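You operate a simulated robot arm through the tools that you are given. There is no shell and no other tool. Be economical: measure what you need, move in short steps, check, and stop when the job is done.

The job below is to be done with a simulated two-armed robot. You get a single attempt, and the scene is never put back.

## Task
Seat the white-capped bottle and pump both oil glasses to their lines.
Fine: bottle in the steel holder of the green pump; drum glass first; oil selector ends at OFF; the other bottle, levers and valves stay.

The check looks at the end state, three seconds after you hand in, the way a careful person would. Anything else that was tipped, shoved, dropped, spilled or broken makes it a failure.

## Robot
Two 7-joint arms with fingered hands on one trunk that stands fixed in place. Base frame: the origin is at the foot of the trunk, x ahead of it, y to its left, z up. Lengths are in m, angles in rad, forces in N, time in s.
The left shoulder is at [0.2, 0.135, 0.945], the right one opposite. With the tool pointing down near the work surface each hand reaches from about 0.1 to 0.96 m from the base axis, measured 20 degrees to its own side. Payload 4 kg a hand.
The tool frame of a hand sits at the grasp point between the pads (the TCP): z along the fingers, y along the line on which they close. The tips reach 0.025 m beyond it. Largest opening 0.088 m; the body of the gripper starts 0.029 m behind the TCP. The gripper is a hand of 4 fingers: y runs from the thumb to the fingers, the wrist lies at [-0.013, -0.106, -0.174] in the tool frame, and closing takes about 1.5 s.
Orientation is told as [roll, pitch, yaw] about the base's x, y, z axes, in that order, counted from this pose: with the fingers straight down and the wrist toward the robot, the tool's x, y and z point along [0, 1, 0], [1, 0, 0] and [0, 0, -1] of the base frame.

## Interface
- The arms move only by the tool play_rows. It takes "left_motion", "right_motion" or both (then of equal length, played together; a hand with none holds still); each is one flat list of numbers, 6 for each row, row after row: the shift along the base's x, y, z in m, then the turn, a rotation vector about the base's x, y, z in rad. In form: [x, y, z, rx, ry, rz, x, y, z, rx, ry, rz, ...]. A call has 1 to 12 rows; each row is the pose to reach, as a shift and turn from the pose commanded when the call began. "left_claw" and "right_claw" are, for a hand that has rows, the opening, from 0 (shut) to 1 (fully open), set as the call begins (left out, the last holds). A row lasts 0.2 s, in which the tool goes at most 0.05 m and 0.15 rad; a call with a longer step from one row to the next is refused whole, and so is a gripper value outside its range. Where a pose cannot be reached the arm comes as near as it can. A force on the tool above 40 N (or 10 N above the force at the start of the call, whichever is more), or a blocked arm, ends the call early, and 0.2 s more pass. The fingers move at their own pace (about 0.153 m/s each) and stop on an object; they squeeze with about 30 N. The grip force told is the motor's: it shows also when the fingers shut on nothing. Time passes only in rows, and 0.2 s behind the last, so rows that repeat a pose let the fingers close. It gives the time, the measured TCP pose, the force on the tool (base axes), the opening and the grip force at its end, in the units of the frame above (readings bear some noise), with the torque about the TCP (base axes, N m) and any sound that the robot's microphone picked up, and new pictures: "views" is both (left out), scene, wrist or none (wrist: the cameras of the hands that moved).
- Cameras (640 x 400 px; columns grow to the right, rows downward): "scene" is now at [0.1453, 0.0124, 1.5585]; the picture's right is [0.09, -1.00, 0.00], its down [-0.69, -0.06, -0.72] and it looks along [0.72, 0.07, -0.69] (base axes); focal length 232 px, centre (320, 200). "left" rides on the left gripper at [-0.064, -0.083, -0.098] in its tool frame; the picture's right is [-0.62, -0.37, 0.69], its down [0.71, -0.63, 0.30] and it looks along [0.32, 0.68, 0.65] (tool axes); focal length 265 px, centre (320, 200). "right" rides on the right gripper at [0.064, -0.083, -0.098] in its tool frame; the picture's right is [-0.62, 0.37, -0.69], its down [-0.71, -0.63, 0.30] and it looks along [-0.32, 0.68, 0.65] (tool axes); focal length 265 px, centre (320, 200). There is no depth. A picture from a camera that has moved, and an enlarged one, comes with that camera's place and axes in the base frame and with its lens. The place of the scene camera against the robot may be out by one fixed shift of up to 0.012 m in any direction.
- raise_lower(by): slides the trunk up (or, below 0, down) by that many m; the arms and the scene camera ride with it, the base frame stays. It gives what a move gives, with no picture.
- set_grasp(shape, hand): the hand has 4 fingers and takes this shape, open, in about a second: jaw (thumb against the fingers, like two jaws); tri (thumb and two fingers); tip (a fingertip pinch); poke (one finger out to press); point (the index stretched); flat (the hand flat); cup (the hand cupped); fist (a fist). The gripper value then closes the fingers along that shape, each until it touches; the sizes above hold for jaw. It gives what a move gives, with no picture.
- pan_tilt(pan, tilt): turns the head with the scene camera to pan (to the left, within 1.693 rad either way) and tilt (down, from -0.506 to 1.204), counted from straight ahead of the robot. It gives what a move gives, and a new picture of the scene camera.
- enlarge(camera, box): a new picture of the part [left, top, right, bottom] of that camera's present view, enlarged. The clock stands still meanwhile.
- sign_off(): hands the job in; it is judged then, once.

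Go step by step. Nothing tells you positions but the pictures and the camera data: compare them with the known pose of the tool, close in by small moves and look again before you grip or let go. The budget is 120 turns and 200 pictures, counting those below and the enlarged ones. Unless the task says otherwise, let go and move clear before handing in, and close with one line.

The tools are called after "Request:" by a JSON object that holds its "method" and its "body". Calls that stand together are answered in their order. play_rows: Moves the arms, as the interface text tells. Its arguments: {"type":"object","properties":{"left_motion":{"type":"array"},"left_claw":{"type":"number"},"right_motion":{"type":"array"},"right_claw":{"type":"number"},"views":{"type":"string","enum":["both","scene","wrist","none"]}},"required":[]} The other tools are called the same way: raise_lower (by) slides the trunk up or down; set_grasp (shape, hand) gives the hand a shape; pan_tilt (pan, tilt) turns the head that bears the scene camera; enlarge (camera, box) takes an enlarged picture of a part of a camera's view; sign_off () hands the job in.

At the start:

```text
clock: 0.0
left_position: [0.5232, 0.2333, 1.3571]
left_tool_rot: [0.0, 0.0, 0.0]
left_force: [-0.7, -0.4, -0.4]
left_torque: [-0.03, 0.01, -0.02]
left_grip_width: 0.0876
left_grasp_force: 0.1
left_shape: jaw
right_position: [0.54, -0.2005, 1.2975]
right_tool_rot: [0.0, -0.001, -0.001]
right_force: [0.1, 0.1, 0.0]
right_torque: [0.03, 0.0, 0.0]
right_grip_width: 0.0874
right_grasp_force: 0.0
right_shape: jaw
trunk travel left (down, up): [-0.55, 0.22]
head pan, tilt: [0.094, 0.763]
```

scene: 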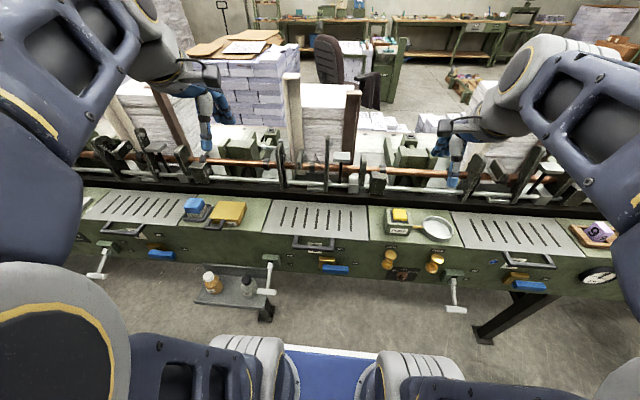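
right: 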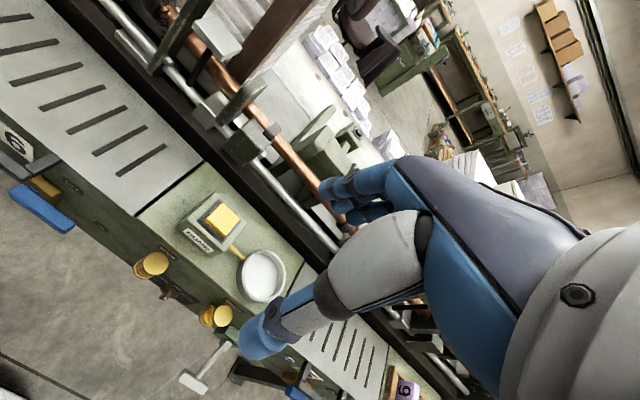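
left: 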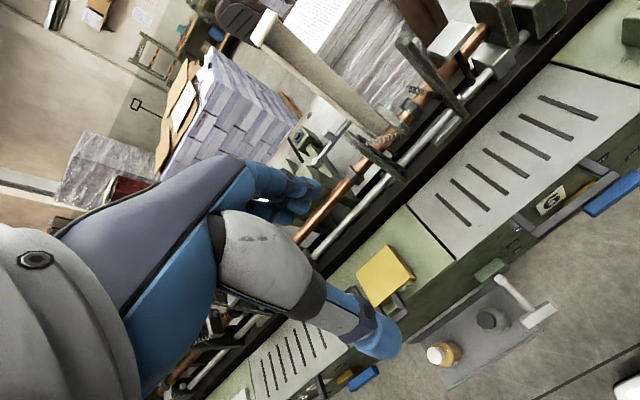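

I see a press-like machine with two bottles on a small shelf at left, two brass knobs/glasses at the centre and a green box with yellow button. I'll look closer at each area first.

Request:
{"method": "enlarge", "body": {"camera": "scene", "box": [170, 180, 330, 320]}}

Request:
{"method": "enlarge", "body": {"camera": "scene", "box": [340, 190, 500, 320]}}

Request:
{"method": "enlarge", "body": {"camera": "scene", "box": [480, 200, 640, 330]}}

Request:
{"method": "enlarge", "body": {"camera": "scene", "box": [70, 180, 230, 300]}}

```text
2.86 times, centred on (250, 250) of scene
camera zoom: at [0.1453, 0.0124, 1.5585], right [0.09, -1.0, 0.0], down [-0.69, -0.06, -0.72], along [0.72, 0.07, -0.69], focal length 662 px, centre (520, 57)
```

zoom: 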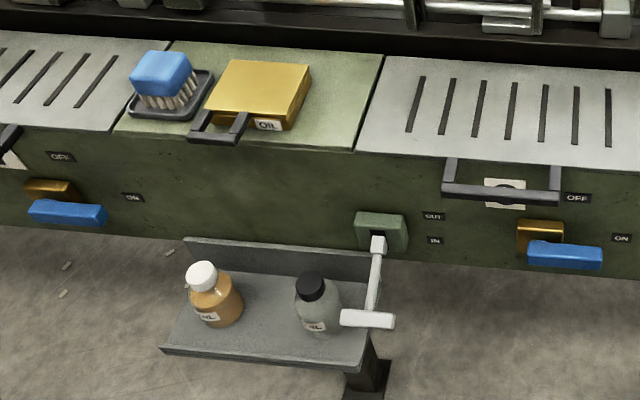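

```text
3.08 times, centred on (420, 255) of scene
camera zoom: at [0.1453, 0.0124, 1.5585], right [0.09, -1.0, 0.0], down [-0.69, -0.06, -0.72], along [0.72, 0.07, -0.69], focal length 713 px, centre (12, 31)
```

zoom: 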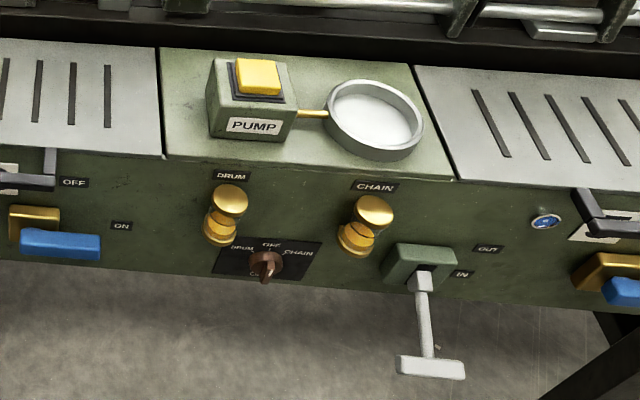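

```text
3.08 times, centred on (560, 265) of scene
camera zoom: at [0.1453, 0.0124, 1.5585], right [0.09, -1.0, 0.0], down [-0.69, -0.06, -0.72], along [0.72, 0.07, -0.69], focal length 713 px, centre (-418, 0)
```

zoom: 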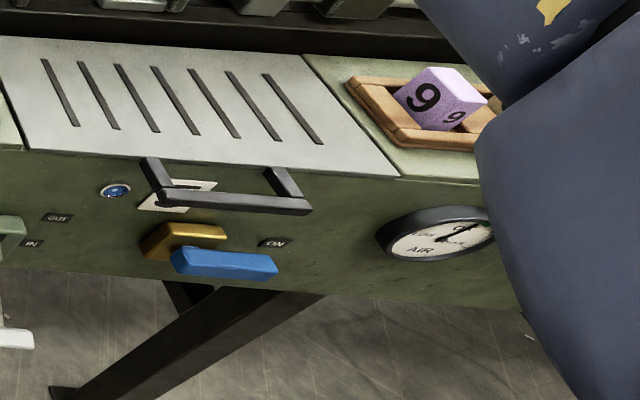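

```text
3.33 times, centred on (150, 240) of scene
camera zoom: at [0.1453, 0.0124, 1.5585], right [0.09, -1.0, 0.0], down [-0.69, -0.06, -0.72], along [0.72, 0.07, -0.69], focal length 773 px, centre (887, 67)
```

zoom: 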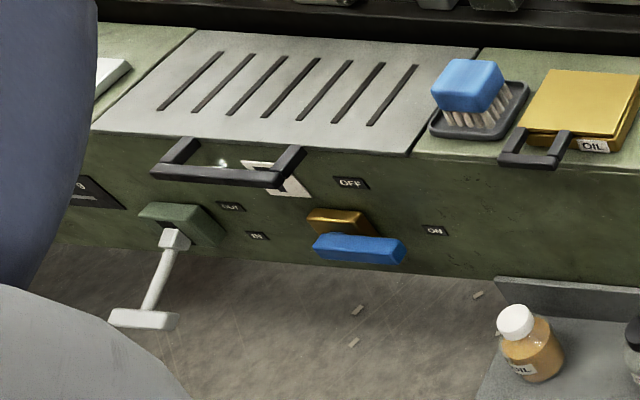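

The glasses and selector sit on the front face under the pump; I need finer views of those and of the bottles and holder.

Request:
{"method": "enlarge", "body": {"camera": "scene", "box": [380, 225, 450, 285]}}

Request:
{"method": "enlarge", "body": {"camera": "right", "box": [110, 180, 310, 340]}}

Request:
{"method": "enlarge", "body": {"camera": "left", "box": [380, 240, 580, 400]}}

```text
6.67 times, centred on (415, 255) of scene
camera zoom: at [0.1453, 0.0124, 1.5585], right [0.09, -1.0, 0.0], down [-0.69, -0.06, -0.72], along [0.72, 0.07, -0.69], focal length 1546 px, centre (-313, -167)
```

zoom: 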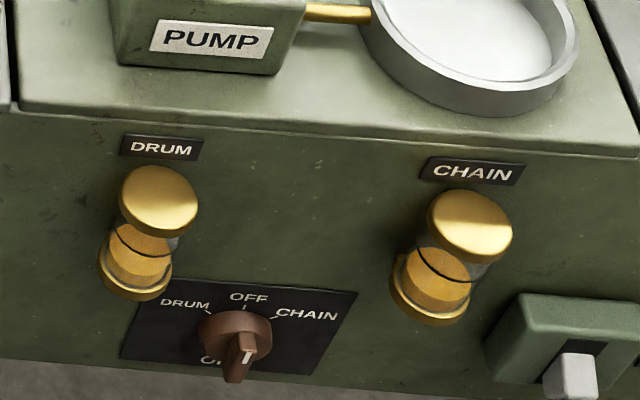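

```text
2.50 times, centred on (210, 260) of right
camera zoom: at [0.4568, -0.1362, 1.3955], right [0.37, -0.62, 0.69], down [-0.63, -0.71, -0.3], along [0.68, -0.32, -0.65], focal length 664 px, centre (595, 50)
```

zoom: 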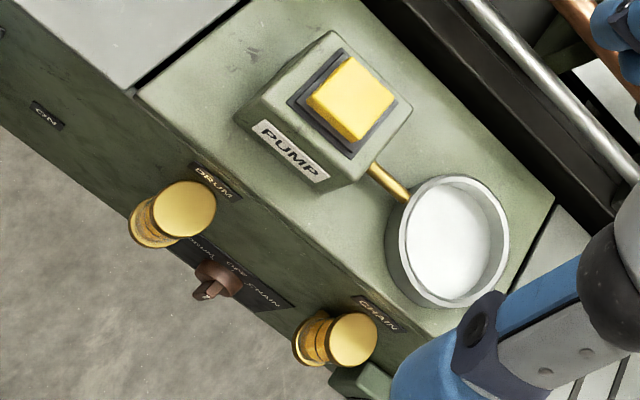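

```text
2.50 times, centred on (480, 320) of left
camera zoom: at [0.4396, 0.1692, 1.4557], right [-0.37, -0.62, -0.69], down [-0.63, 0.71, -0.3], along [0.68, 0.32, -0.65], focal length 664 px, centre (-80, -100)
```

zoom: 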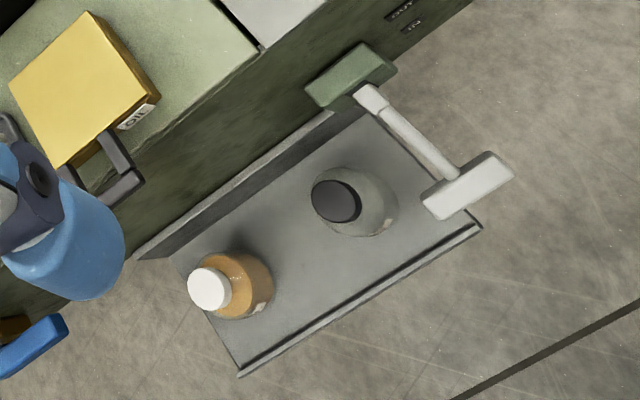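

White-capped bottle is near (0.54, 0.465, cap z≈0.74), the holder near (0.66, -0.33, rim z≈0.96), pump button near (0.68, -0.20, 1.0). I move the right hand aside and bring the left above the bottle with the wrist turned outward.

Request:
{"method": "play_rows", "body": {"left_motion": [0.0, 0.039, -0.03, 0, 0, -0.134, 0.0, 0.077, -0.06, 0, 0, -0.267, 0.0, 0.116, -0.1, 0, 0, -0.4, 0.0, 0.155, -0.14, 0, 0, -0.534, 0.0, 0.193, -0.18, 0, 0, -0.667, 0.01, 0.232, -0.21, 0, 0, -0.8], "right_motion": [0, -0.04, 0, 0, 0, 0, 0, -0.08, 0, 0, 0, 0, 0, -0.12, 0, 0, 0, 0, 0, -0.16, 0, 0, 0, 0, 0, -0.2, 0, 0, 0, 0, 0, -0.24, 0, 0, 0, 0], "left_claw": 1}}

```text
refused: row 3 steps farther than a row can; nothing moved
```

The step was a little long, so I spread it over more rows.

Request:
{"method": "play_rows", "body": {"left_motion": [0.0, 0.029, -0.026, 0, 0, -0.1, 0.0, 0.058, -0.052, 0, 0, -0.2, 0.0, 0.087, -0.078, 0, 0, -0.3, 0.0, 0.116, -0.104, 0, 0, -0.4, 0.0, 0.145, -0.13, 0, 0, -0.5, 0.0, 0.174, -0.156, 0, 0, -0.6, 0.005, 0.203, -0.182, 0, 0, -0.7, 0.01, 0.232, -0.21, 0, 0, -0.8], "right_motion": [0, -0.03, 0, 0, 0, 0, 0, -0.06, 0, 0, 0, 0, 0, -0.09, 0, 0, 0, 0, 0, -0.12, 0, 0, 0, 0, 0, -0.15, 0, 0, 0, 0, 0, -0.18, 0, 0, 0, 0, 0, -0.21, 0, 0, 0, 0, 0, -0.24, 0, 0, 0, 0], "left_claw": 1, "views": "both"}}

```text
clock: 1.8
left_position: [0.5343, 0.4647, 1.149]
left_tool_rot: [0.001, -0.001, -0.802]
left_force: [-0.2, 0.4, 0.3]
left_torque: [-0.01, 0.02, 0.0]
left_grip_width: 0.0875
left_grasp_force: 0.1
left_shape: jaw
right_position: [0.5392, -0.4416, 1.298]
right_tool_rot: [0.0, -0.003, 0.0]
right_force: [-0.2, 0.1, 0.1]
right_torque: [-0.02, -0.04, 0.02]
right_grip_width: 0.0877
right_grasp_force: 0.1
right_shape: jaw
trunk travel left (down, up): [-0.55, 0.22]
head pan, tilt: [0.094, 0.763]
camera scene: at [0.145, 0.0122, 1.5585], right [0.09, -1.0, 0.0], down [-0.69, -0.06, -0.72], along [0.72, 0.07, -0.69], focal length 232 px, centre (320, 200)
camera right: at [0.4559, -0.3781, 1.3963], right [0.37, -0.62, 0.69], down [-0.63, -0.71, -0.3], along [0.68, -0.32, -0.65], focal length 265 px, centre (320, 200)
camera left: at [0.4295, 0.4792, 1.246], right [-0.7, -0.17, -0.69], down [0.07, 0.95, -0.3], along [0.71, -0.26, -0.65], focal length 265 px, centre (320, 200)
```

scene: 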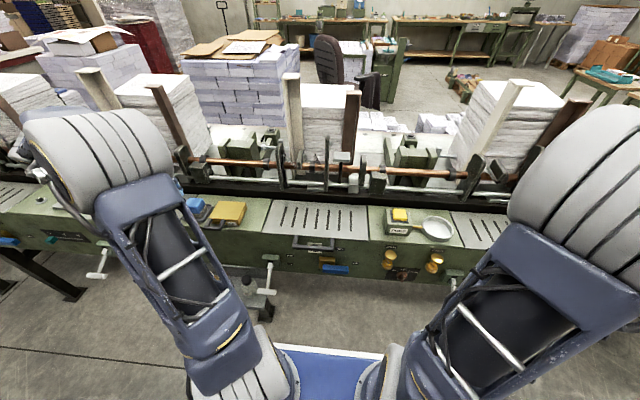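
right: 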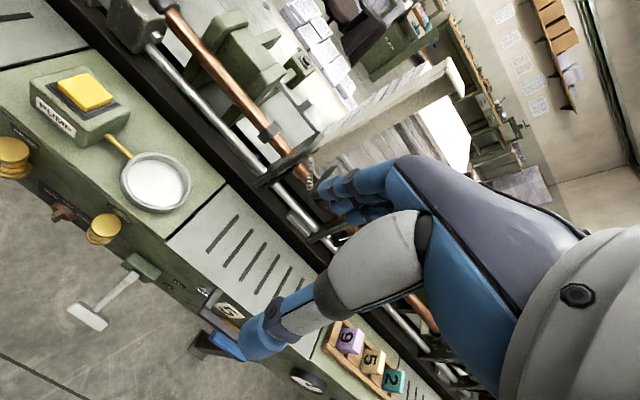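
left: 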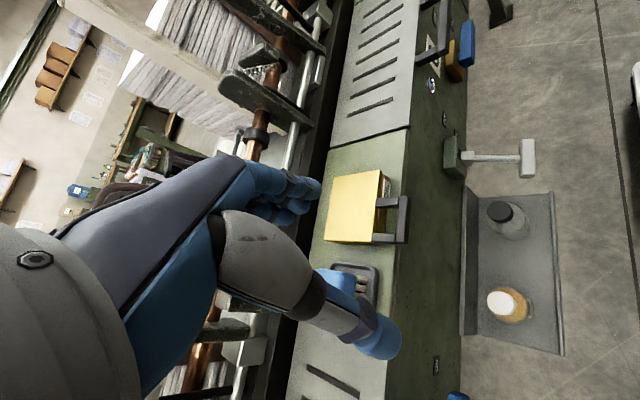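

Triangulating from two left-wrist views, the cap top is about (0.539, 0.477, 0.715). I check the tray handle's clearance before descending.

Request:
{"method": "enlarge", "body": {"camera": "left", "box": [340, 140, 580, 400]}}

```text
1.54 times, centred on (460, 270) of left
camera zoom: at [0.4295, 0.4792, 1.246], right [-0.7, -0.17, -0.69], down [0.07, 0.95, -0.3], along [0.71, -0.26, -0.65], focal length 408 px, centre (105, 92)
```

zoom: 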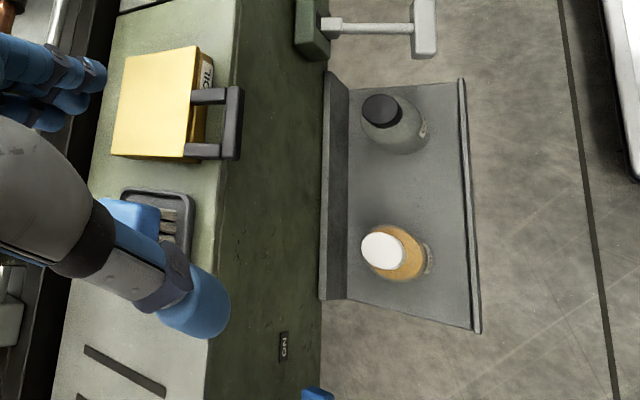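

The handle sits up on the bench and stays clear. I descend to just above the cap and look again.

Request:
{"method": "play_rows", "body": {"left_motion": [0.002, 0.004, -0.045, 0, 0, 0, 0.004, 0.008, -0.09, 0, 0, 0, 0.005, 0.012, -0.135, 0, 0, 0, 0.005, 0.012, -0.18, 0, 0, 0, 0.005, 0.012, -0.225, 0, 0, 0, 0.005, 0.012, -0.27, 0, 0, 0, 0.005, 0.012, -0.31, 0, 0, 0, 0.005, 0.012, -0.345, 0, 0, 0], "left_claw": 0.75, "views": "both"}}

```text
clock: 3.6
left_position: [0.5371, 0.477, 0.8045]
left_tool_rot: [0.0, 0.0, -0.799]
left_force: [0.4, -0.3, 0.1]
left_torque: [0.01, 0.03, 0.0]
left_grip_width: 0.0662
left_grasp_force: 0.0
left_shape: jaw
right_position: [0.5382, -0.4422, 1.2979]
right_tool_rot: [0.0, -0.001, 0.0]
right_force: [-0.2, 0.7, 0.8]
right_torque: [0.01, -0.01, 0.0]
right_grip_width: 0.0876
right_grasp_force: 0.0
right_shape: jaw
trunk travel left (down, up): [-0.55, 0.22]
head pan, tilt: [0.094, 0.763]
camera scene: at [0.1453, 0.0122, 1.5585], right [0.09, -1.0, 0.0], down [-0.69, -0.06, -0.72], along [0.72, 0.07, -0.69], focal length 232 px, centre (320, 200)
camera left: at [0.4319, 0.4916, 0.9026], right [-0.7, -0.17, -0.69], down [0.07, 0.95, -0.3], along [0.71, -0.26, -0.65], focal length 265 px, centre (320, 200)
```

scene: 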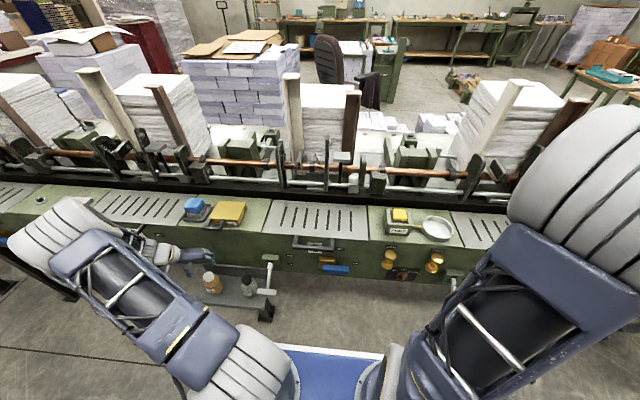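
left: 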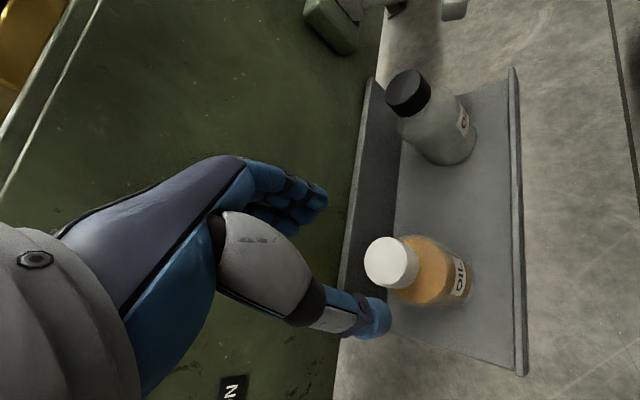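

The cap top comes out at about (0.538, 0.476, 0.729), directly below the hand. I lower onto the cap, then close.

Request:
{"method": "play_rows", "body": {"left_motion": [0.001, -0.001, -0.03, 0, 0, 0, 0.001, -0.001, -0.06, 0, 0, 0, 0.001, -0.001, -0.09, 0, 0, 0], "views": "wrist"}}

```text
clock: 4.4
left_position: [0.5385, 0.4756, 0.7107]
left_tool_rot: [0.003, -0.001, -0.799]
left_force: [-1.1, 0.4, -0.3]
left_torque: [0.02, 0.01, -0.01]
left_grip_width: 0.0662
left_grasp_force: 0.1
left_shape: jaw
right_position: [0.5391, -0.4418, 1.2981]
right_tool_rot: [0.0, 0.0, 0.0]
right_force: [-0.2, -0.4, -0.8]
right_torque: [0.0, -0.03, 0.0]
right_grip_width: 0.0876
right_grasp_force: 0.0
right_shape: jaw
trunk travel left (down, up): [-0.55, 0.22]
head pan, tilt: [0.094, 0.763]
camera left: at [0.4336, 0.4904, 0.8105], right [-0.7, -0.17, -0.69], down [0.07, 0.95, -0.3], along [0.71, -0.26, -0.65], focal length 265 px, centre (320, 200)
```

left: 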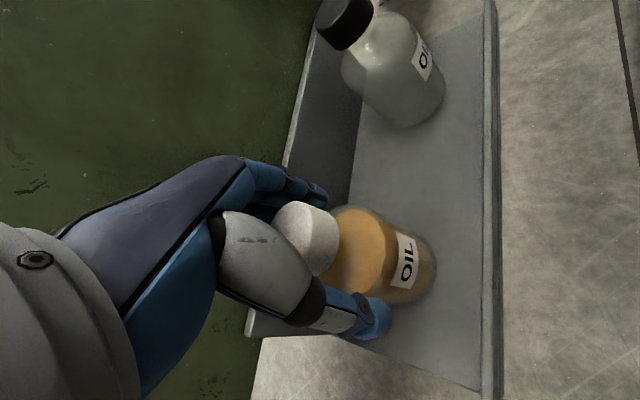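

The cap sits right at the grasp point, so I close.

Request:
{"method": "play_rows", "body": {"left_motion": [0, 0, 0, 0, 0, 0, 0, 0, 0, 0, 0, 0, 0, 0, 0, 0, 0, 0, 0, 0, 0, 0, 0, 0, 0, 0, 0, 0, 0, 0, 0, 0, 0, 0, 0, 0, 0, 0, 0, 0, 0, 0], "left_claw": 0, "views": "wrist"}}

```text
clock: 6.0
left_position: [0.5387, 0.476, 0.713]
left_tool_rot: [0.001, -0.001, -0.798]
left_force: [-2.3, 2.7, 16.5]
left_torque: [0.06, 0.05, 0.05]
left_grip_width: 0.0435
left_grasp_force: 29.9
left_shape: jaw
right_position: [0.5387, -0.4417, 1.2988]
right_tool_rot: [0.0, 0.0, -0.001]
right_force: [0.0, -0.1, 0.7]
right_torque: [0.0, 0.0, 0.02]
right_grip_width: 0.0874
right_grasp_force: 0.1
right_shape: jaw
trunk travel left (down, up): [-0.55, 0.22]
head pan, tilt: [0.094, 0.763]
camera left: at [0.4334, 0.4906, 0.8111], right [-0.7, -0.17, -0.69], down [0.07, 0.95, -0.3], along [0.71, -0.26, -0.65], focal length 265 px, centre (320, 200)
```

left: 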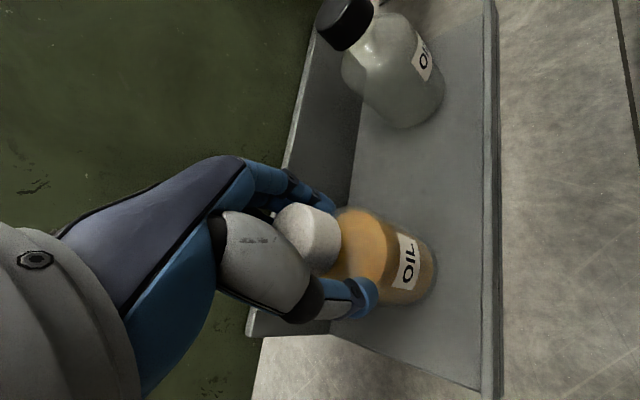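

Gripped (43.5 mm). Lift straight up, slowly at first.

Request:
{"method": "play_rows", "body": {"left_motion": [0, 0, 0.015, 0, 0, 0, 0, 0, 0.03, 0, 0, 0, 0, 0, 0.05, 0, 0, 0, -0.005, 0, 0.09, 0, 0, 0, -0.01, 0, 0.135, 0, 0, 0], "views": "both"}}

```text
clock: 7.2
left_position: [0.5309, 0.477, 0.8466]
left_tool_rot: [-0.002, 0.0, -0.8]
left_force: [0.5, 0.0, -1.9]
left_torque: [-0.05, -0.02, 0.04]
left_grip_width: 0.0321
left_grasp_force: 30.6
left_shape: jaw
right_position: [0.5396, -0.4416, 1.2989]
right_tool_rot: [0.0, 0.001, -0.001]
right_force: [0.2, 0.6, 0.0]
right_torque: [0.0, 0.02, -0.03]
right_grip_width: 0.0874
right_grasp_force: 0.0
right_shape: jaw
trunk travel left (down, up): [-0.55, 0.22]
head pan, tilt: [0.094, 0.763]
camera scene: at [0.1456, 0.0126, 1.5583], right [0.09, -1.0, 0.0], down [-0.69, -0.07, -0.72], along [0.72, 0.07, -0.69], focal length 232 px, centre (320, 200)
camera left: at [0.4259, 0.4925, 0.9448], right [-0.7, -0.17, -0.69], down [0.07, 0.95, -0.31], along [0.71, -0.27, -0.65], focal length 265 px, centre (320, 200)
```

scene: 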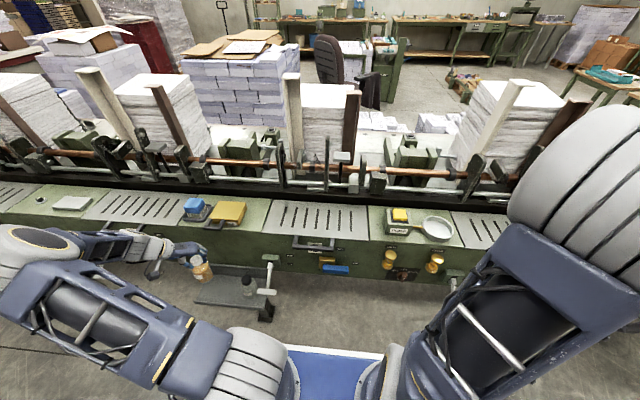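
left: 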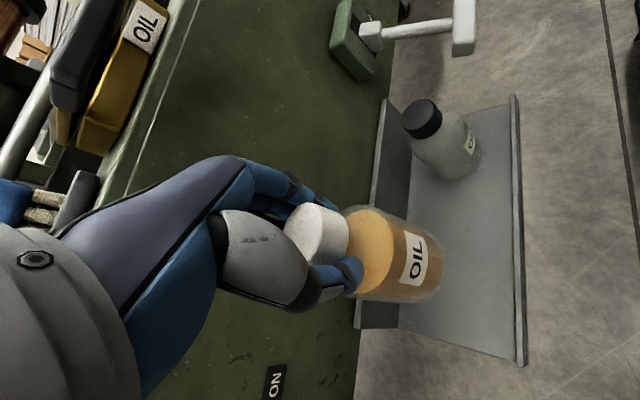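

The fingers slid under the cap's lip and hold the neck at 32 mm; the bottle hangs upright and secure. I raise it well above the bench, and move the right arm further out of the way.

Request:
{"method": "play_rows", "body": {"left_motion": [-0.01, 0, 0.045, 0, 0, 0, -0.02, 0, 0.09, 0, 0, 0, -0.03, 0, 0.135, 0, 0, 0, -0.03, 0, 0.18, 0, 0, 0, -0.03, 0, 0.225, 0, 0, 0, -0.03, 0, 0.27, 0, 0, 0, -0.03, -0.02, 0.31, 0, 0, 0, -0.03, -0.05, 0.34, 0, 0, 0, -0.03, -0.09, 0.35, 0, 0, 0, -0.03, -0.13, 0.36, 0, 0, 0, -0.03, -0.17, 0.36, 0, 0, 0, -0.03, -0.21, 0.36, 0, 0, 0], "right_motion": [-0.01, -0.01, 0, 0, 0, 0, -0.02, -0.02, 0, 0, 0, 0, -0.03, -0.03, 0, 0, 0, 0, -0.04, -0.04, 0, 0, 0, 0, -0.05, -0.05, 0, 0, 0, 0, -0.06, -0.06, 0, 0, 0, 0, -0.07, -0.07, 0, 0, 0, 0, -0.08, -0.08, 0, 0, 0, 0, -0.09, -0.1, 0, 0, 0, 0, -0.1, -0.12, 0, 0, 0, 0, -0.1, -0.14, 0, 0, 0, 0, -0.1, -0.16, 0, 0, 0, 0], "views": "scene"}}

```text
clock: 9.8
left_position: [0.5006, 0.2656, 1.2074]
left_tool_rot: [0.0, 0.0, -0.798]
left_force: [-0.5, 0.6, -1.2]
left_torque: [-0.01, 0.03, -0.02]
left_grip_width: 0.0318
left_grasp_force: 30.2
left_shape: jaw
right_position: [0.441, -0.5983, 1.2978]
right_tool_rot: [-0.002, 0.0, 0.0]
right_force: [1.0, 0.8, 0.0]
right_torque: [-0.02, 0.01, -0.02]
right_grip_width: 0.0877
right_grasp_force: 0.1
right_shape: jaw
trunk travel left (down, up): [-0.55, 0.22]
head pan, tilt: [0.094, 0.763]
camera scene: at [0.1454, 0.0131, 1.5584], right [0.09, -1.0, 0.0], down [-0.69, -0.07, -0.72], along [0.72, 0.07, -0.69], focal length 232 px, centre (320, 200)
```

scene: 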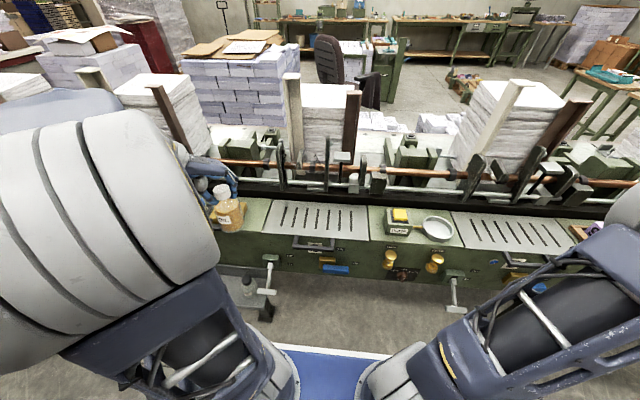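

Bottle bottom hangs about 0.09 below the TCP. I carry it across at this height toward the holder at about (0.665, -0.331, rim 0.955).

Request:
{"method": "play_rows", "body": {"left_motion": [0.0, -0.045, 0.0, 0, 0, 0, 0.0, -0.09, 0, 0, 0, 0, 0.0, -0.135, 0, 0, 0, 0, 0.0, -0.18, 0, 0, 0, 0, 0.0, -0.225, 0, 0, 0, 0, 0.0, -0.27, 0, 0, 0, 0, 0.015, -0.315, 0, 0, 0, 0, 0.03, -0.36, 0, 0, 0, 0, 0.045, -0.405, 0, 0, 0, 0, 0.06, -0.45, 0, 0, 0, 0, 0.075, -0.49, 0, 0, 0, 0, 0.09, -0.53, 0, 0, 0, 0], "views": "scene"}}

```text
clock: 12.4
left_position: [0.5908, -0.2601, 1.2082]
left_tool_rot: [0.001, 0.001, -0.799]
left_force: [0.3, -0.5, -1.1]
left_torque: [0.0, -0.02, 0.01]
left_grip_width: 0.0319
left_grasp_force: 30.2
left_shape: jaw
right_position: [0.4395, -0.5993, 1.2979]
right_tool_rot: [-0.001, 0.0, 0.0]
right_force: [0.7, -0.5, 0.5]
right_torque: [-0.02, 0.01, 0.02]
right_grip_width: 0.0877
right_grasp_force: 0.1
right_shape: jaw
trunk travel left (down, up): [-0.55, 0.22]
head pan, tilt: [0.094, 0.763]
camera scene: at [0.1452, 0.0127, 1.5585], right [0.09, -1.0, 0.0], down [-0.69, -0.07, -0.72], along [0.72, 0.07, -0.69], focal length 232 px, centre (320, 200)
```

scene: 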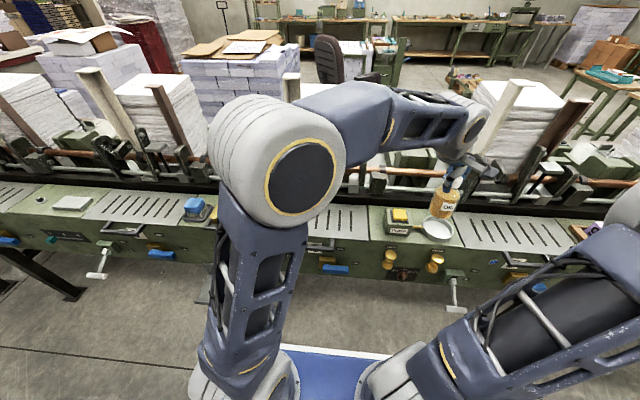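

Reach is fine. I align over the holder and lower to just above the rim.

Request:
{"method": "play_rows", "body": {"left_motion": [0.02, -0.02, 0.0, 0, 0, 0, 0.04, -0.04, 0, 0, 0, 0, 0.06, -0.06, 0, 0, 0, 0, 0.074, -0.071, -0.02, 0, 0, 0, 0.074, -0.071, -0.05, 0, 0, 0, 0.074, -0.071, -0.08, 0, 0, 0, 0.074, -0.071, -0.11, 0, 0, 0], "views": "both"}}

Request:
{"method": "enlarge", "body": {"camera": "scene", "box": [370, 150, 510, 260]}}

Request:
{"method": "enlarge", "body": {"camera": "right", "box": [0, 0, 320, 200]}}

```text
clock: 14.0
left_position: [0.6639, -0.3328, 1.0983]
left_tool_rot: [0.001, 0.002, -0.799]
left_force: [-0.3, 1.0, -1.1]
left_torque: [-0.01, 0.03, -0.02]
left_grip_width: 0.0322
left_grasp_force: 29.7
left_shape: jaw
right_position: [0.4401, -0.5989, 1.2964]
right_tool_rot: [0.0, 0.0, 0.002]
right_force: [0.7, -0.3, -0.5]
right_torque: [0.0, 0.01, 0.01]
right_grip_width: 0.0874
right_grasp_force: 0.0
right_shape: jaw
trunk travel left (down, up): [-0.55, 0.22]
head pan, tilt: [0.094, 0.763]
camera scene: at [0.1453, 0.0124, 1.5585], right [0.09, -1.0, 0.0], down [-0.69, -0.06, -0.72], along [0.72, 0.07, -0.69], focal length 232 px, centre (320, 200)
camera left: at [0.5576, -0.318, 1.1964], right [-0.7, -0.17, -0.69], down [0.07, 0.95, -0.3], along [0.71, -0.26, -0.65], focal length 265 px, centre (320, 200)
```

scene: 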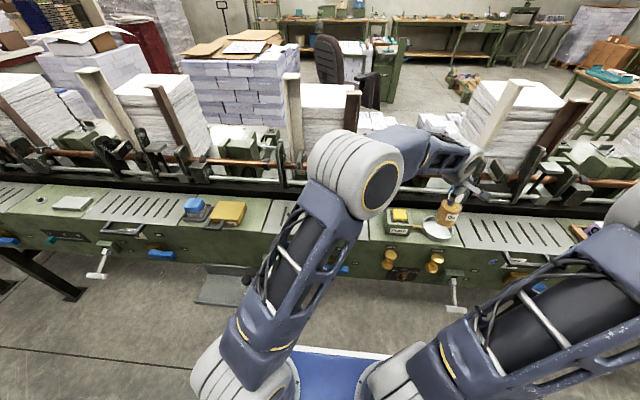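
left: 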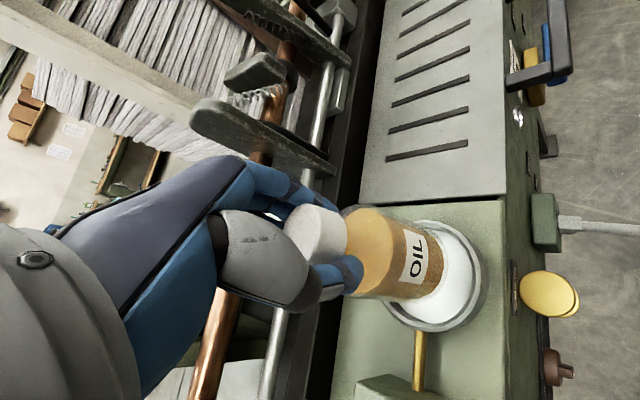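

```text
3.64 times, centred on (440, 205) of scene
camera zoom: at [0.1453, 0.0124, 1.5585], right [0.09, -1.0, 0.0], down [-0.69, -0.06, -0.72], along [0.72, 0.07, -0.69], focal length 843 px, centre (-116, 182)
```

zoom: 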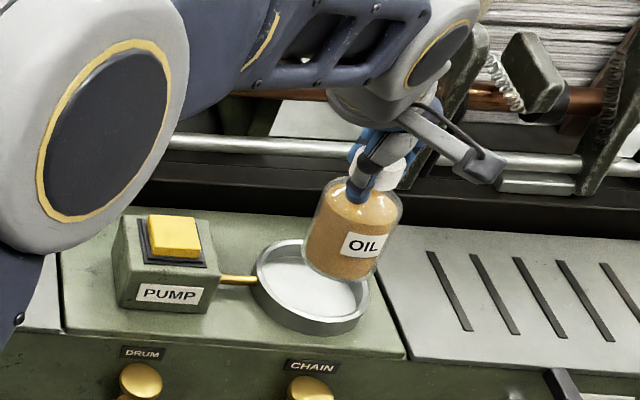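

```text
2.00 times, centred on (160, 100) of right
camera zoom: at [0.3569, -0.536, 1.3956], right [0.37, -0.62, 0.69], down [-0.63, -0.71, -0.3], along [0.68, -0.32, -0.65], focal length 531 px, centre (640, 400)
```

zoom: 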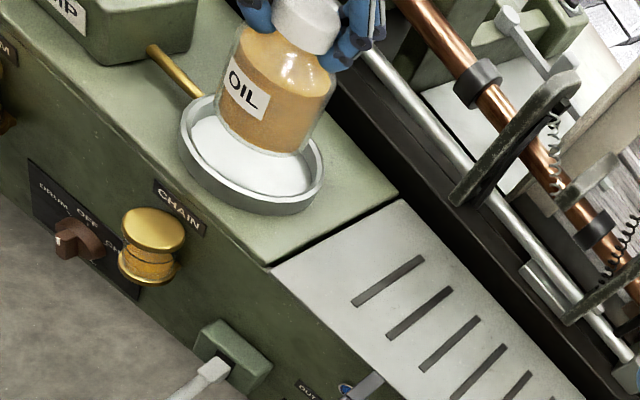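

Bottle axis and holder centre agree to within a few mm. I lower in small steps until it seats.

Request:
{"method": "play_rows", "body": {"left_motion": [-0.001, -0.001, -0.02, 0, 0, 0, -0.001, -0.001, -0.04, 0, 0, 0, -0.001, -0.001, -0.05, 0, 0, 0, -0.001, -0.001, -0.056, 0, 0, 0], "views": "wrist"}}

Request:
{"method": "enlarge", "body": {"camera": "right", "box": [40, 0, 200, 120]}}

```text
clock: 15.0
left_position: [0.6628, -0.3345, 1.0449]
left_tool_rot: [0.001, -0.006, -0.8]
left_force: [-2.5, -0.2, 11.9]
left_torque: [-0.03, -0.13, 0.0]
left_grip_width: 0.0321
left_grasp_force: 29.9
left_shape: jaw
right_position: [0.4395, -0.6001, 1.2976]
right_tool_rot: [0.001, 0.0, 0.0]
right_force: [0.5, -0.5, 0.1]
right_torque: [-0.01, 0.02, 0.0]
right_grip_width: 0.0874
right_grasp_force: 0.1
right_shape: jaw
trunk travel left (down, up): [-0.55, 0.22]
head pan, tilt: [0.094, 0.763]
camera left: at [0.5584, -0.3198, 1.1419], right [-0.7, -0.17, -0.69], down [0.08, 0.95, -0.31], along [0.71, -0.27, -0.65], focal length 265 px, centre (320, 200)
```

left: 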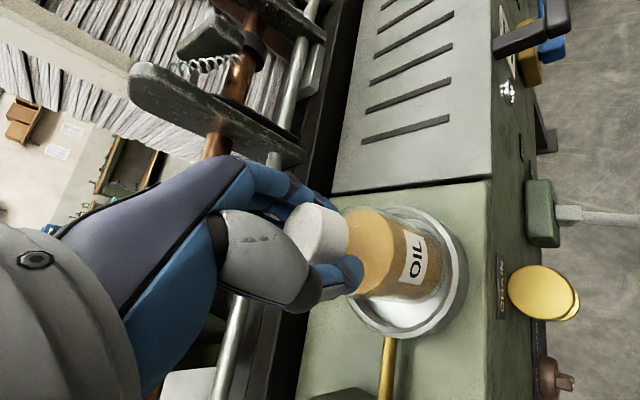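

```text
3.33 times, centred on (120, 60) of right
camera zoom: at [0.3566, -0.5359, 1.3961], right [0.37, -0.62, 0.69], down [-0.63, -0.71, -0.3], along [0.68, -0.32, -0.65], focal length 885 px, centre (987, 667)
```

zoom: 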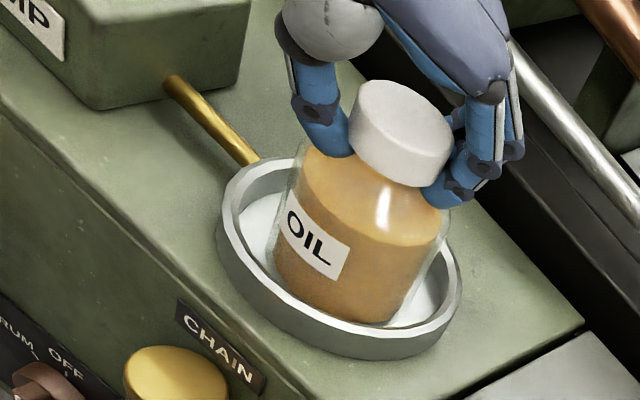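

Contact at 12 N with the base inside the ring. I open the hand in place and check.

Request:
{"method": "play_rows", "body": {"left_motion": [0, 0, 0.001, 0, 0, 0, 0, 0, 0.001, 0, 0, 0, 0, 0, 0.001, 0, 0, 0, 0, 0, 0.001, 0, 0, 0], "left_claw": 0.8, "views": "wrist"}}

Request:
{"method": "enlarge", "body": {"camera": "right", "box": [40, 0, 200, 120]}}

```text
clock: 16.0
left_position: [0.6639, -0.3345, 1.0432]
left_tool_rot: [-0.002, -0.001, -0.799]
left_force: [0.7, 0.5, -0.4]
left_torque: [0.0, -0.02, -0.01]
left_grip_width: 0.0702
left_grasp_force: 0.0
left_shape: jaw
right_position: [0.4395, -0.6006, 1.2979]
right_tool_rot: [-0.001, 0.002, 0.0]
right_force: [0.1, 0.3, -0.5]
right_torque: [0.01, -0.02, -0.05]
right_grip_width: 0.0878
right_grasp_force: 0.0
right_shape: jaw
trunk travel left (down, up): [-0.55, 0.22]
head pan, tilt: [0.094, 0.763]
camera left: at [0.5586, -0.3197, 1.1404], right [-0.7, -0.17, -0.69], down [0.07, 0.95, -0.3], along [0.71, -0.26, -0.65], focal length 265 px, centre (320, 200)
```

left: 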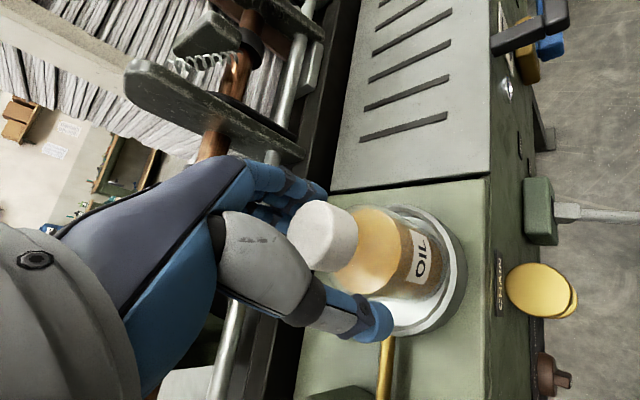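

```text
3.33 times, centred on (120, 60) of right
camera zoom: at [0.357, -0.536, 1.3956], right [0.37, -0.62, 0.69], down [-0.63, -0.71, -0.3], along [0.68, -0.32, -0.65], focal length 885 px, centre (987, 667)
```

zoom: 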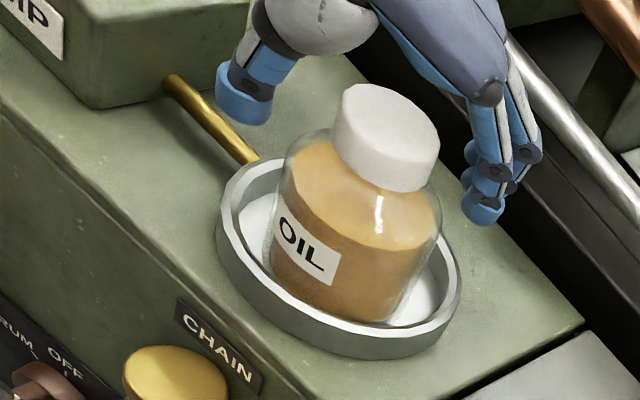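

Bottle stands upright in the holder. I back the left hand straight up, then pull it away toward the left.

Request:
{"method": "play_rows", "body": {"left_motion": [0, 0, 0.03, 0, 0, 0, 0, 0, 0.06, 0, 0, 0, 0, 0, 0.1, 0, 0, 0, 0, 0, 0.14, 0, 0, 0, -0.02, 0.02, 0.17, 0, 0, 0, -0.05, 0.05, 0.18, 0, 0, 0, -0.08, 0.08, 0.18, 0, 0, 0, -0.11, 0.11, 0.18, 0, 0, 0, -0.14, 0.14, 0.17, 0, 0, 0, -0.17, 0.17, 0.15, 0, 0, 0, -0.2, 0.2, 0.13, 0, 0, 0, -0.21, 0.24, 0.11, 0, 0, 0], "views": "both"}}

Request:
{"method": "enlarge", "body": {"camera": "scene", "box": [370, 190, 470, 280]}}

```text
clock: 18.6
left_position: [0.453, -0.0968, 1.1544]
left_tool_rot: [-0.002, 0.0, -0.801]
left_force: [0.5, -0.4, -1.0]
left_torque: [0.01, 0.0, 0.02]
left_grip_width: 0.0704
left_grasp_force: 0.1
left_shape: jaw
right_position: [0.4405, -0.6, 1.2985]
right_tool_rot: [0.001, 0.0, 0.0]
right_force: [0.9, 0.1, -0.7]
right_torque: [0.0, 0.01, -0.01]
right_grip_width: 0.0875
right_grasp_force: 0.1
right_shape: jaw
trunk travel left (down, up): [-0.55, 0.22]
head pan, tilt: [0.094, 0.763]
camera scene: at [0.1455, 0.0121, 1.5585], right [0.09, -1.0, 0.0], down [-0.69, -0.06, -0.72], along [0.72, 0.07, -0.69], focal length 232 px, centre (320, 200)
camera left: at [0.349, -0.0808, 1.2523], right [-0.7, -0.17, -0.69], down [0.07, 0.95, -0.3], along [0.71, -0.27, -0.65], focal length 265 px, centre (320, 200)
```

scene: 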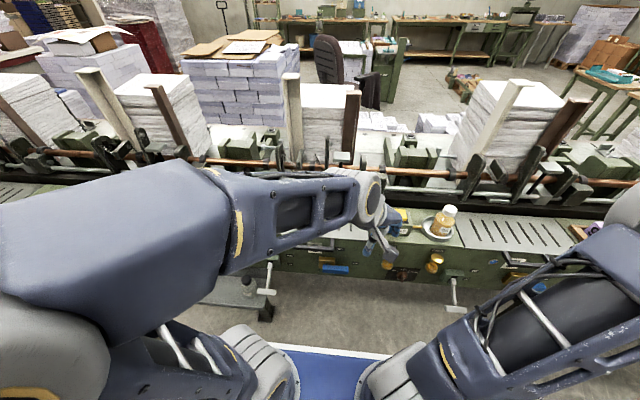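
left: 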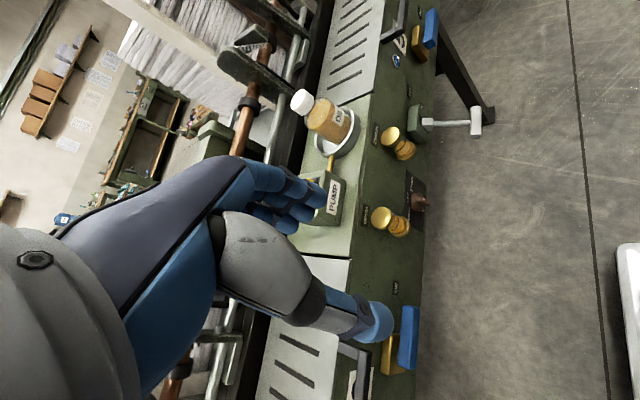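

```text
4.44 times, centred on (420, 235) of scene
camera zoom: at [0.1455, 0.0121, 1.5585], right [0.09, -1.0, 0.0], down [-0.69, -0.06, -0.72], along [0.72, 0.07, -0.69], focal length 1030 px, centre (-124, 44)
```

zoom: 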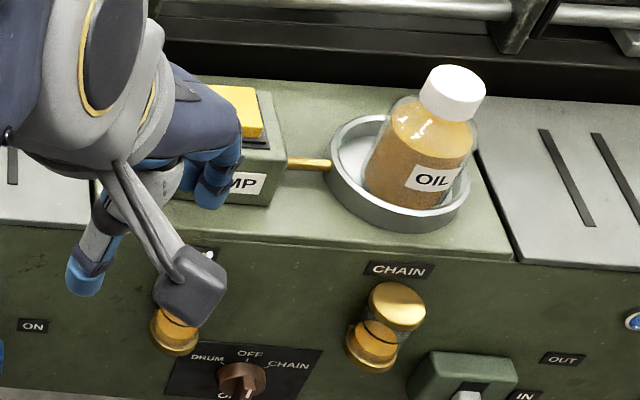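

The knob estimates to about (0.595, -0.262, 0.75), glasses at y≈-0.19 (drum) and -0.336 (chain), cap z≈0.89. I turn the left hand to point forward (wrist to the left) near the knob, which also gives a frontal view.

Request:
{"method": "play_rows", "body": {"left_motion": [0, -0.008, -0.012, 0.05, -0.1238, -0.05, 0, -0.016, -0.025, 0.1005, -0.2475, -0.1005, 0, -0.025, -0.037, 0.151, -0.371, -0.151, 0, -0.033, -0.05, 0.201, -0.495, -0.201, 0, -0.042, -0.062, 0.251, -0.619, -0.251, 0, -0.05, -0.075, 0.3015, -0.7425, -0.3015, 0, -0.058, -0.087, 0.352, -0.866, -0.352, 0, -0.066, -0.1, 0.402, -0.99, -0.402, 0, -0.075, -0.112, 0.452, -1.114, -0.452, 0, -0.083, -0.125, 0.5025, -1.2375, -0.5025, 0, -0.09, -0.137, 0.553, -1.361, -0.553, 0, -0.1, -0.15, 0.603, -1.485, -0.603], "views": "both"}}

```text
clock: 19.9
left_position: [0.4523, -0.1586, 1.0796]
left_tool_rot: [0.501, -0.191, -1.126]
left_force: [0.3, -1.2, 0.2]
left_torque: [-0.03, -0.01, 0.04]
left_grip_width: 0.0702
left_grasp_force: 0.0
left_shape: jaw
left hand out of reach, approached as far as the arm can: row 5, 6
right_position: [0.4401, -0.5999, 1.2977]
right_tool_rot: [0.0, 0.0, -0.001]
right_force: [-0.3, 0.5, 0.5]
right_torque: [0.02, 0.04, 0.0]
right_grip_width: 0.0878
right_grasp_force: 0.1
right_shape: jaw
trunk travel left (down, up): [-0.55, 0.22]
head pan, tilt: [0.094, 0.763]
stopped in row 6 (left hand): the arm was blocked; the commanded pose is now the measured one
camera scene: at [0.1454, 0.0116, 1.5585], right [0.08, -1.0, 0.0], down [-0.69, -0.06, -0.72], along [0.72, 0.06, -0.69], focal length 232 px, centre (320, 200)
camera left: at [0.3181, -0.1202, 1.1174], right [-0.27, 0.08, -0.96], down [0.42, 0.9, -0.05], along [0.86, -0.42, -0.28], focal length 265 px, centre (320, 200)
```

scene: 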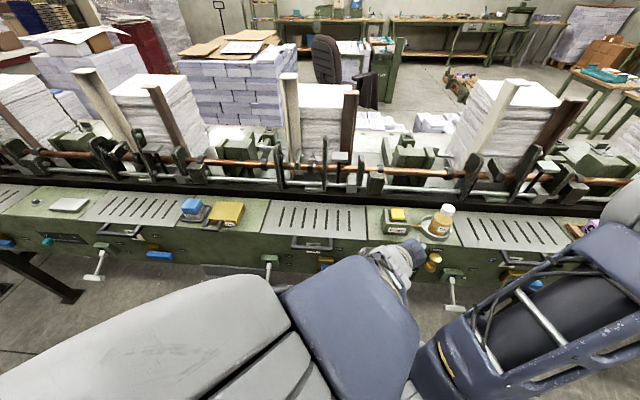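
left: 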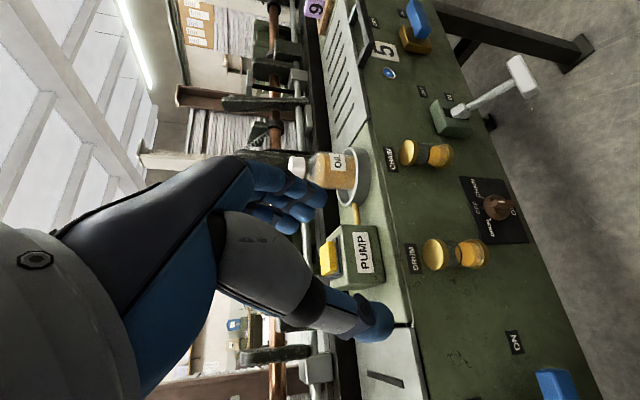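

The arm is too folded for full forward pointing here, but the left camera now shows glasses and selector. I enlarge it.

Request:
{"method": "enlarge", "body": {"camera": "left", "box": [380, 120, 540, 280]}}

```text
2.50 times, centred on (460, 200) of left
camera zoom: at [0.3181, -0.1202, 1.1174], right [-0.27, 0.08, -0.96], down [0.42, 0.9, -0.05], along [0.86, -0.42, -0.28], focal length 664 px, centre (-30, 200)
```

zoom: 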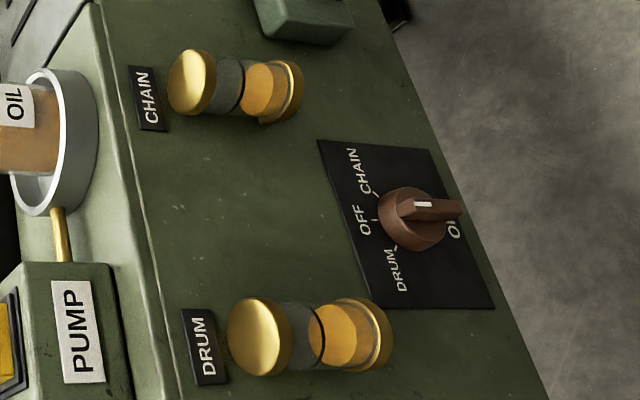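

Levels are visible: both glasses are a little under their lines, and the selector points to OFF with DRUM left, CHAIN right. Plan: left hand with one finger out both presses the pump and pushes the selector's bar; right camera watches. First I untwist the left hand.

Request:
{"method": "play_rows", "body": {"left_motion": [0, 0.01, 0.013, -0.044, 0.109, 0.044, 0, 0.02, 0.026, -0.088, 0.218, 0.088, 0, 0.03, 0.04, -0.132, 0.326, 0.132, 0, 0.04, 0.053, -0.177, 0.435, 0.177, 0, 0.05, 0.066, -0.221, 0.544, 0.221, 0, 0.06, 0.08, -0.265, 0.653, 0.265], "right_motion": [0.0, 0.01, -0.02, 0, 0, 0, 0.0, 0.02, -0.04, 0, 0, 0, 0.0, 0.03, -0.06, 0, 0, 0, 0.0, 0.04, -0.08, 0, 0, 0, 0.0, 0.05, -0.1, 0, 0, 0, 0.0, 0.06, -0.12, 0, 0, 0], "views": "none"}}

Request:
{"method": "set_grasp", "body": {"hand": "left", "shape": "poke"}}

Request:
{"method": "enlarge", "body": {"camera": "left", "box": [0, 0, 640, 400]}}

Request:
{"method": "enlarge", "body": {"camera": "right", "box": [0, 0, 640, 400]}}

```text
clock: 21.4
left_position: [0.4526, -0.0995, 1.1595]
left_tool_rot: [-0.184, -0.019, -0.772]
left_force: [-0.1, 0.4, -0.2]
left_torque: [0.01, 0.01, 0.0]
left_grip_width: 0.0698
left_grasp_force: 0.1
left_shape: jaw
right_position: [0.4384, -0.5383, 1.1795]
right_tool_rot: [0.0, 0.002, 0.001]
right_force: [-0.6, -0.3, 0.5]
right_torque: [0.01, -0.03, 0.01]
right_grip_width: 0.0875
right_grasp_force: 0.0
right_shape: jaw
trunk travel left (down, up): [-0.55, 0.22]
head pan, tilt: [0.094, 0.763]
```

```text
clock: 22.2
left_position: [0.452, -0.0986, 1.1587]
left_tool_rot: [-0.182, -0.022, -0.772]
left_force: [-0.1, 0.0, -0.2]
left_torque: [0.0, -0.01, 0.01]
left_grip_width: 0.0004
left_grasp_force: 0.1
left_shape: poke
right_position: [0.4399, -0.5383, 1.1795]
right_tool_rot: [0.0, 0.0, 0.0]
right_force: [0.1, -0.2, -0.5]
right_torque: [0.01, -0.02, -0.03]
right_grip_width: 0.0874
right_grasp_force: 0.0
right_shape: jaw
trunk travel left (down, up): [-0.55, 0.22]
head pan, tilt: [0.094, 0.763]
```

```text
1.00 times, centred on (320, 200) of left (not enlarged: the box is as wide or as high as the picture)
camera zoom: at [0.3588, -0.0717, 1.2651], right [-0.77, -0.28, -0.58], down [0.01, 0.9, -0.44], along [0.64, -0.34, -0.69], focal length 265 px, centre (320, 200)
```

zoom: 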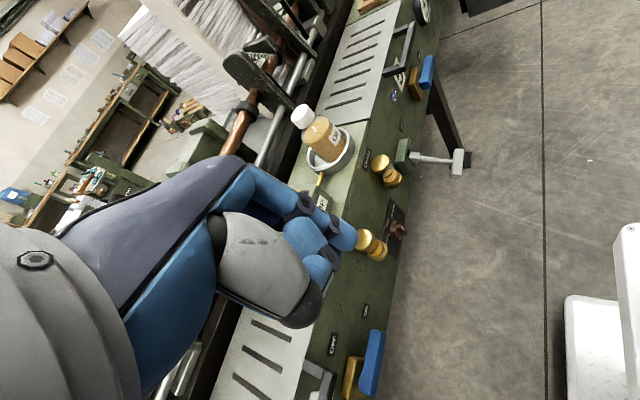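

```text
1.00 times, centred on (320, 200) of right (not enlarged: the box is as wide or as high as the picture)
camera zoom: at [0.3565, -0.4754, 1.2769], right [0.37, -0.62, 0.69], down [-0.63, -0.71, -0.3], along [0.68, -0.32, -0.65], focal length 265 px, centre (320, 200)
```

zoom: 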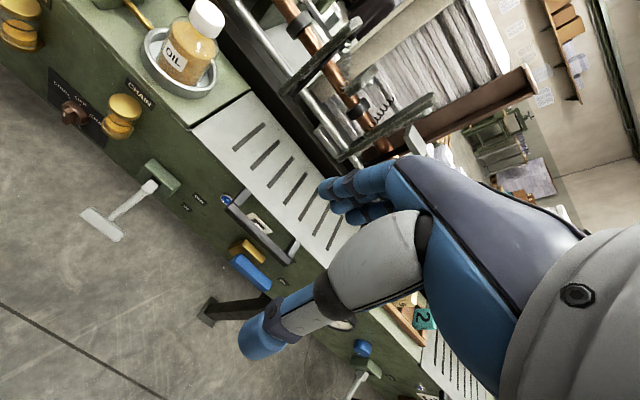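

The poke finger tip looks about 0.03 m beyond the TCP. I turn the right hand so its camera looks onto the glasses from the front-right.

Request:
{"method": "play_rows", "body": {"right_motion": [-0.009, 0.015, -0.014, 0, 0, 0.125, -0.018, 0.03, -0.028, 0, 0, 0.25, -0.027, 0.045, -0.042, 0, 0, 0.375, -0.036, 0.06, -0.056, 0, 0, 0.5, -0.045, 0.075, -0.07, 0, 0, 0.625, -0.054, 0.09, -0.084, 0, 0, 0.75, -0.063, 0.105, -0.097, 0, 0, 0.875, -0.07, 0.12, -0.11, 0, 0, 1.0], "views": "both"}}

```text
clock: 24.1
left_position: [0.4516, -0.0988, 1.1591]
left_tool_rot: [-0.183, -0.02, -0.773]
left_force: [0.1, 0.3, 0.3]
left_torque: [0.01, -0.03, -0.02]
left_grip_width: 0.0
left_grasp_force: 0.1
left_shape: poke
right_position: [0.3698, -0.42, 1.0669]
right_tool_rot: [0.001, 0.0, 1.002]
right_force: [-1.1, 0.3, 0.1]
right_torque: [-0.03, 0.0, 0.01]
right_grip_width: 0.0875
right_grasp_force: 0.0
right_shape: jaw
trunk travel left (down, up): [-0.55, 0.22]
head pan, tilt: [0.094, 0.763]
camera scene: at [0.1453, 0.0124, 1.5585], right [0.09, -1.0, 0.0], down [-0.69, -0.06, -0.72], along [0.72, 0.07, -0.69], focal length 232 px, centre (320, 200)
camera right: at [0.2713, -0.4549, 1.1662], right [0.72, -0.02, 0.69], down [0.26, -0.92, -0.3], along [0.64, 0.4, -0.65], focal length 265 px, centre (320, 200)
```

scene: 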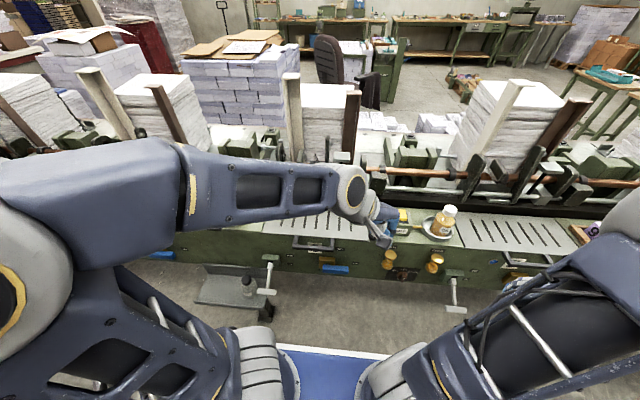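
right: 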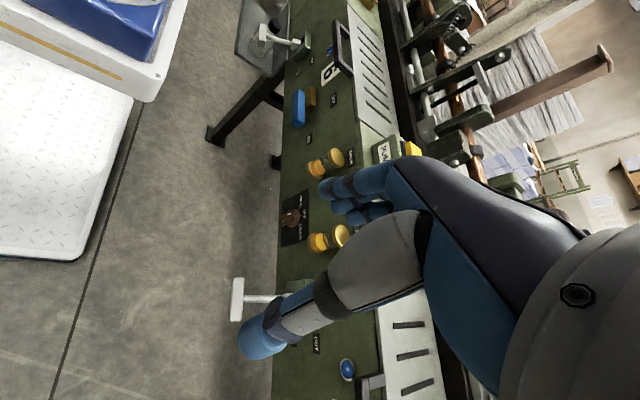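

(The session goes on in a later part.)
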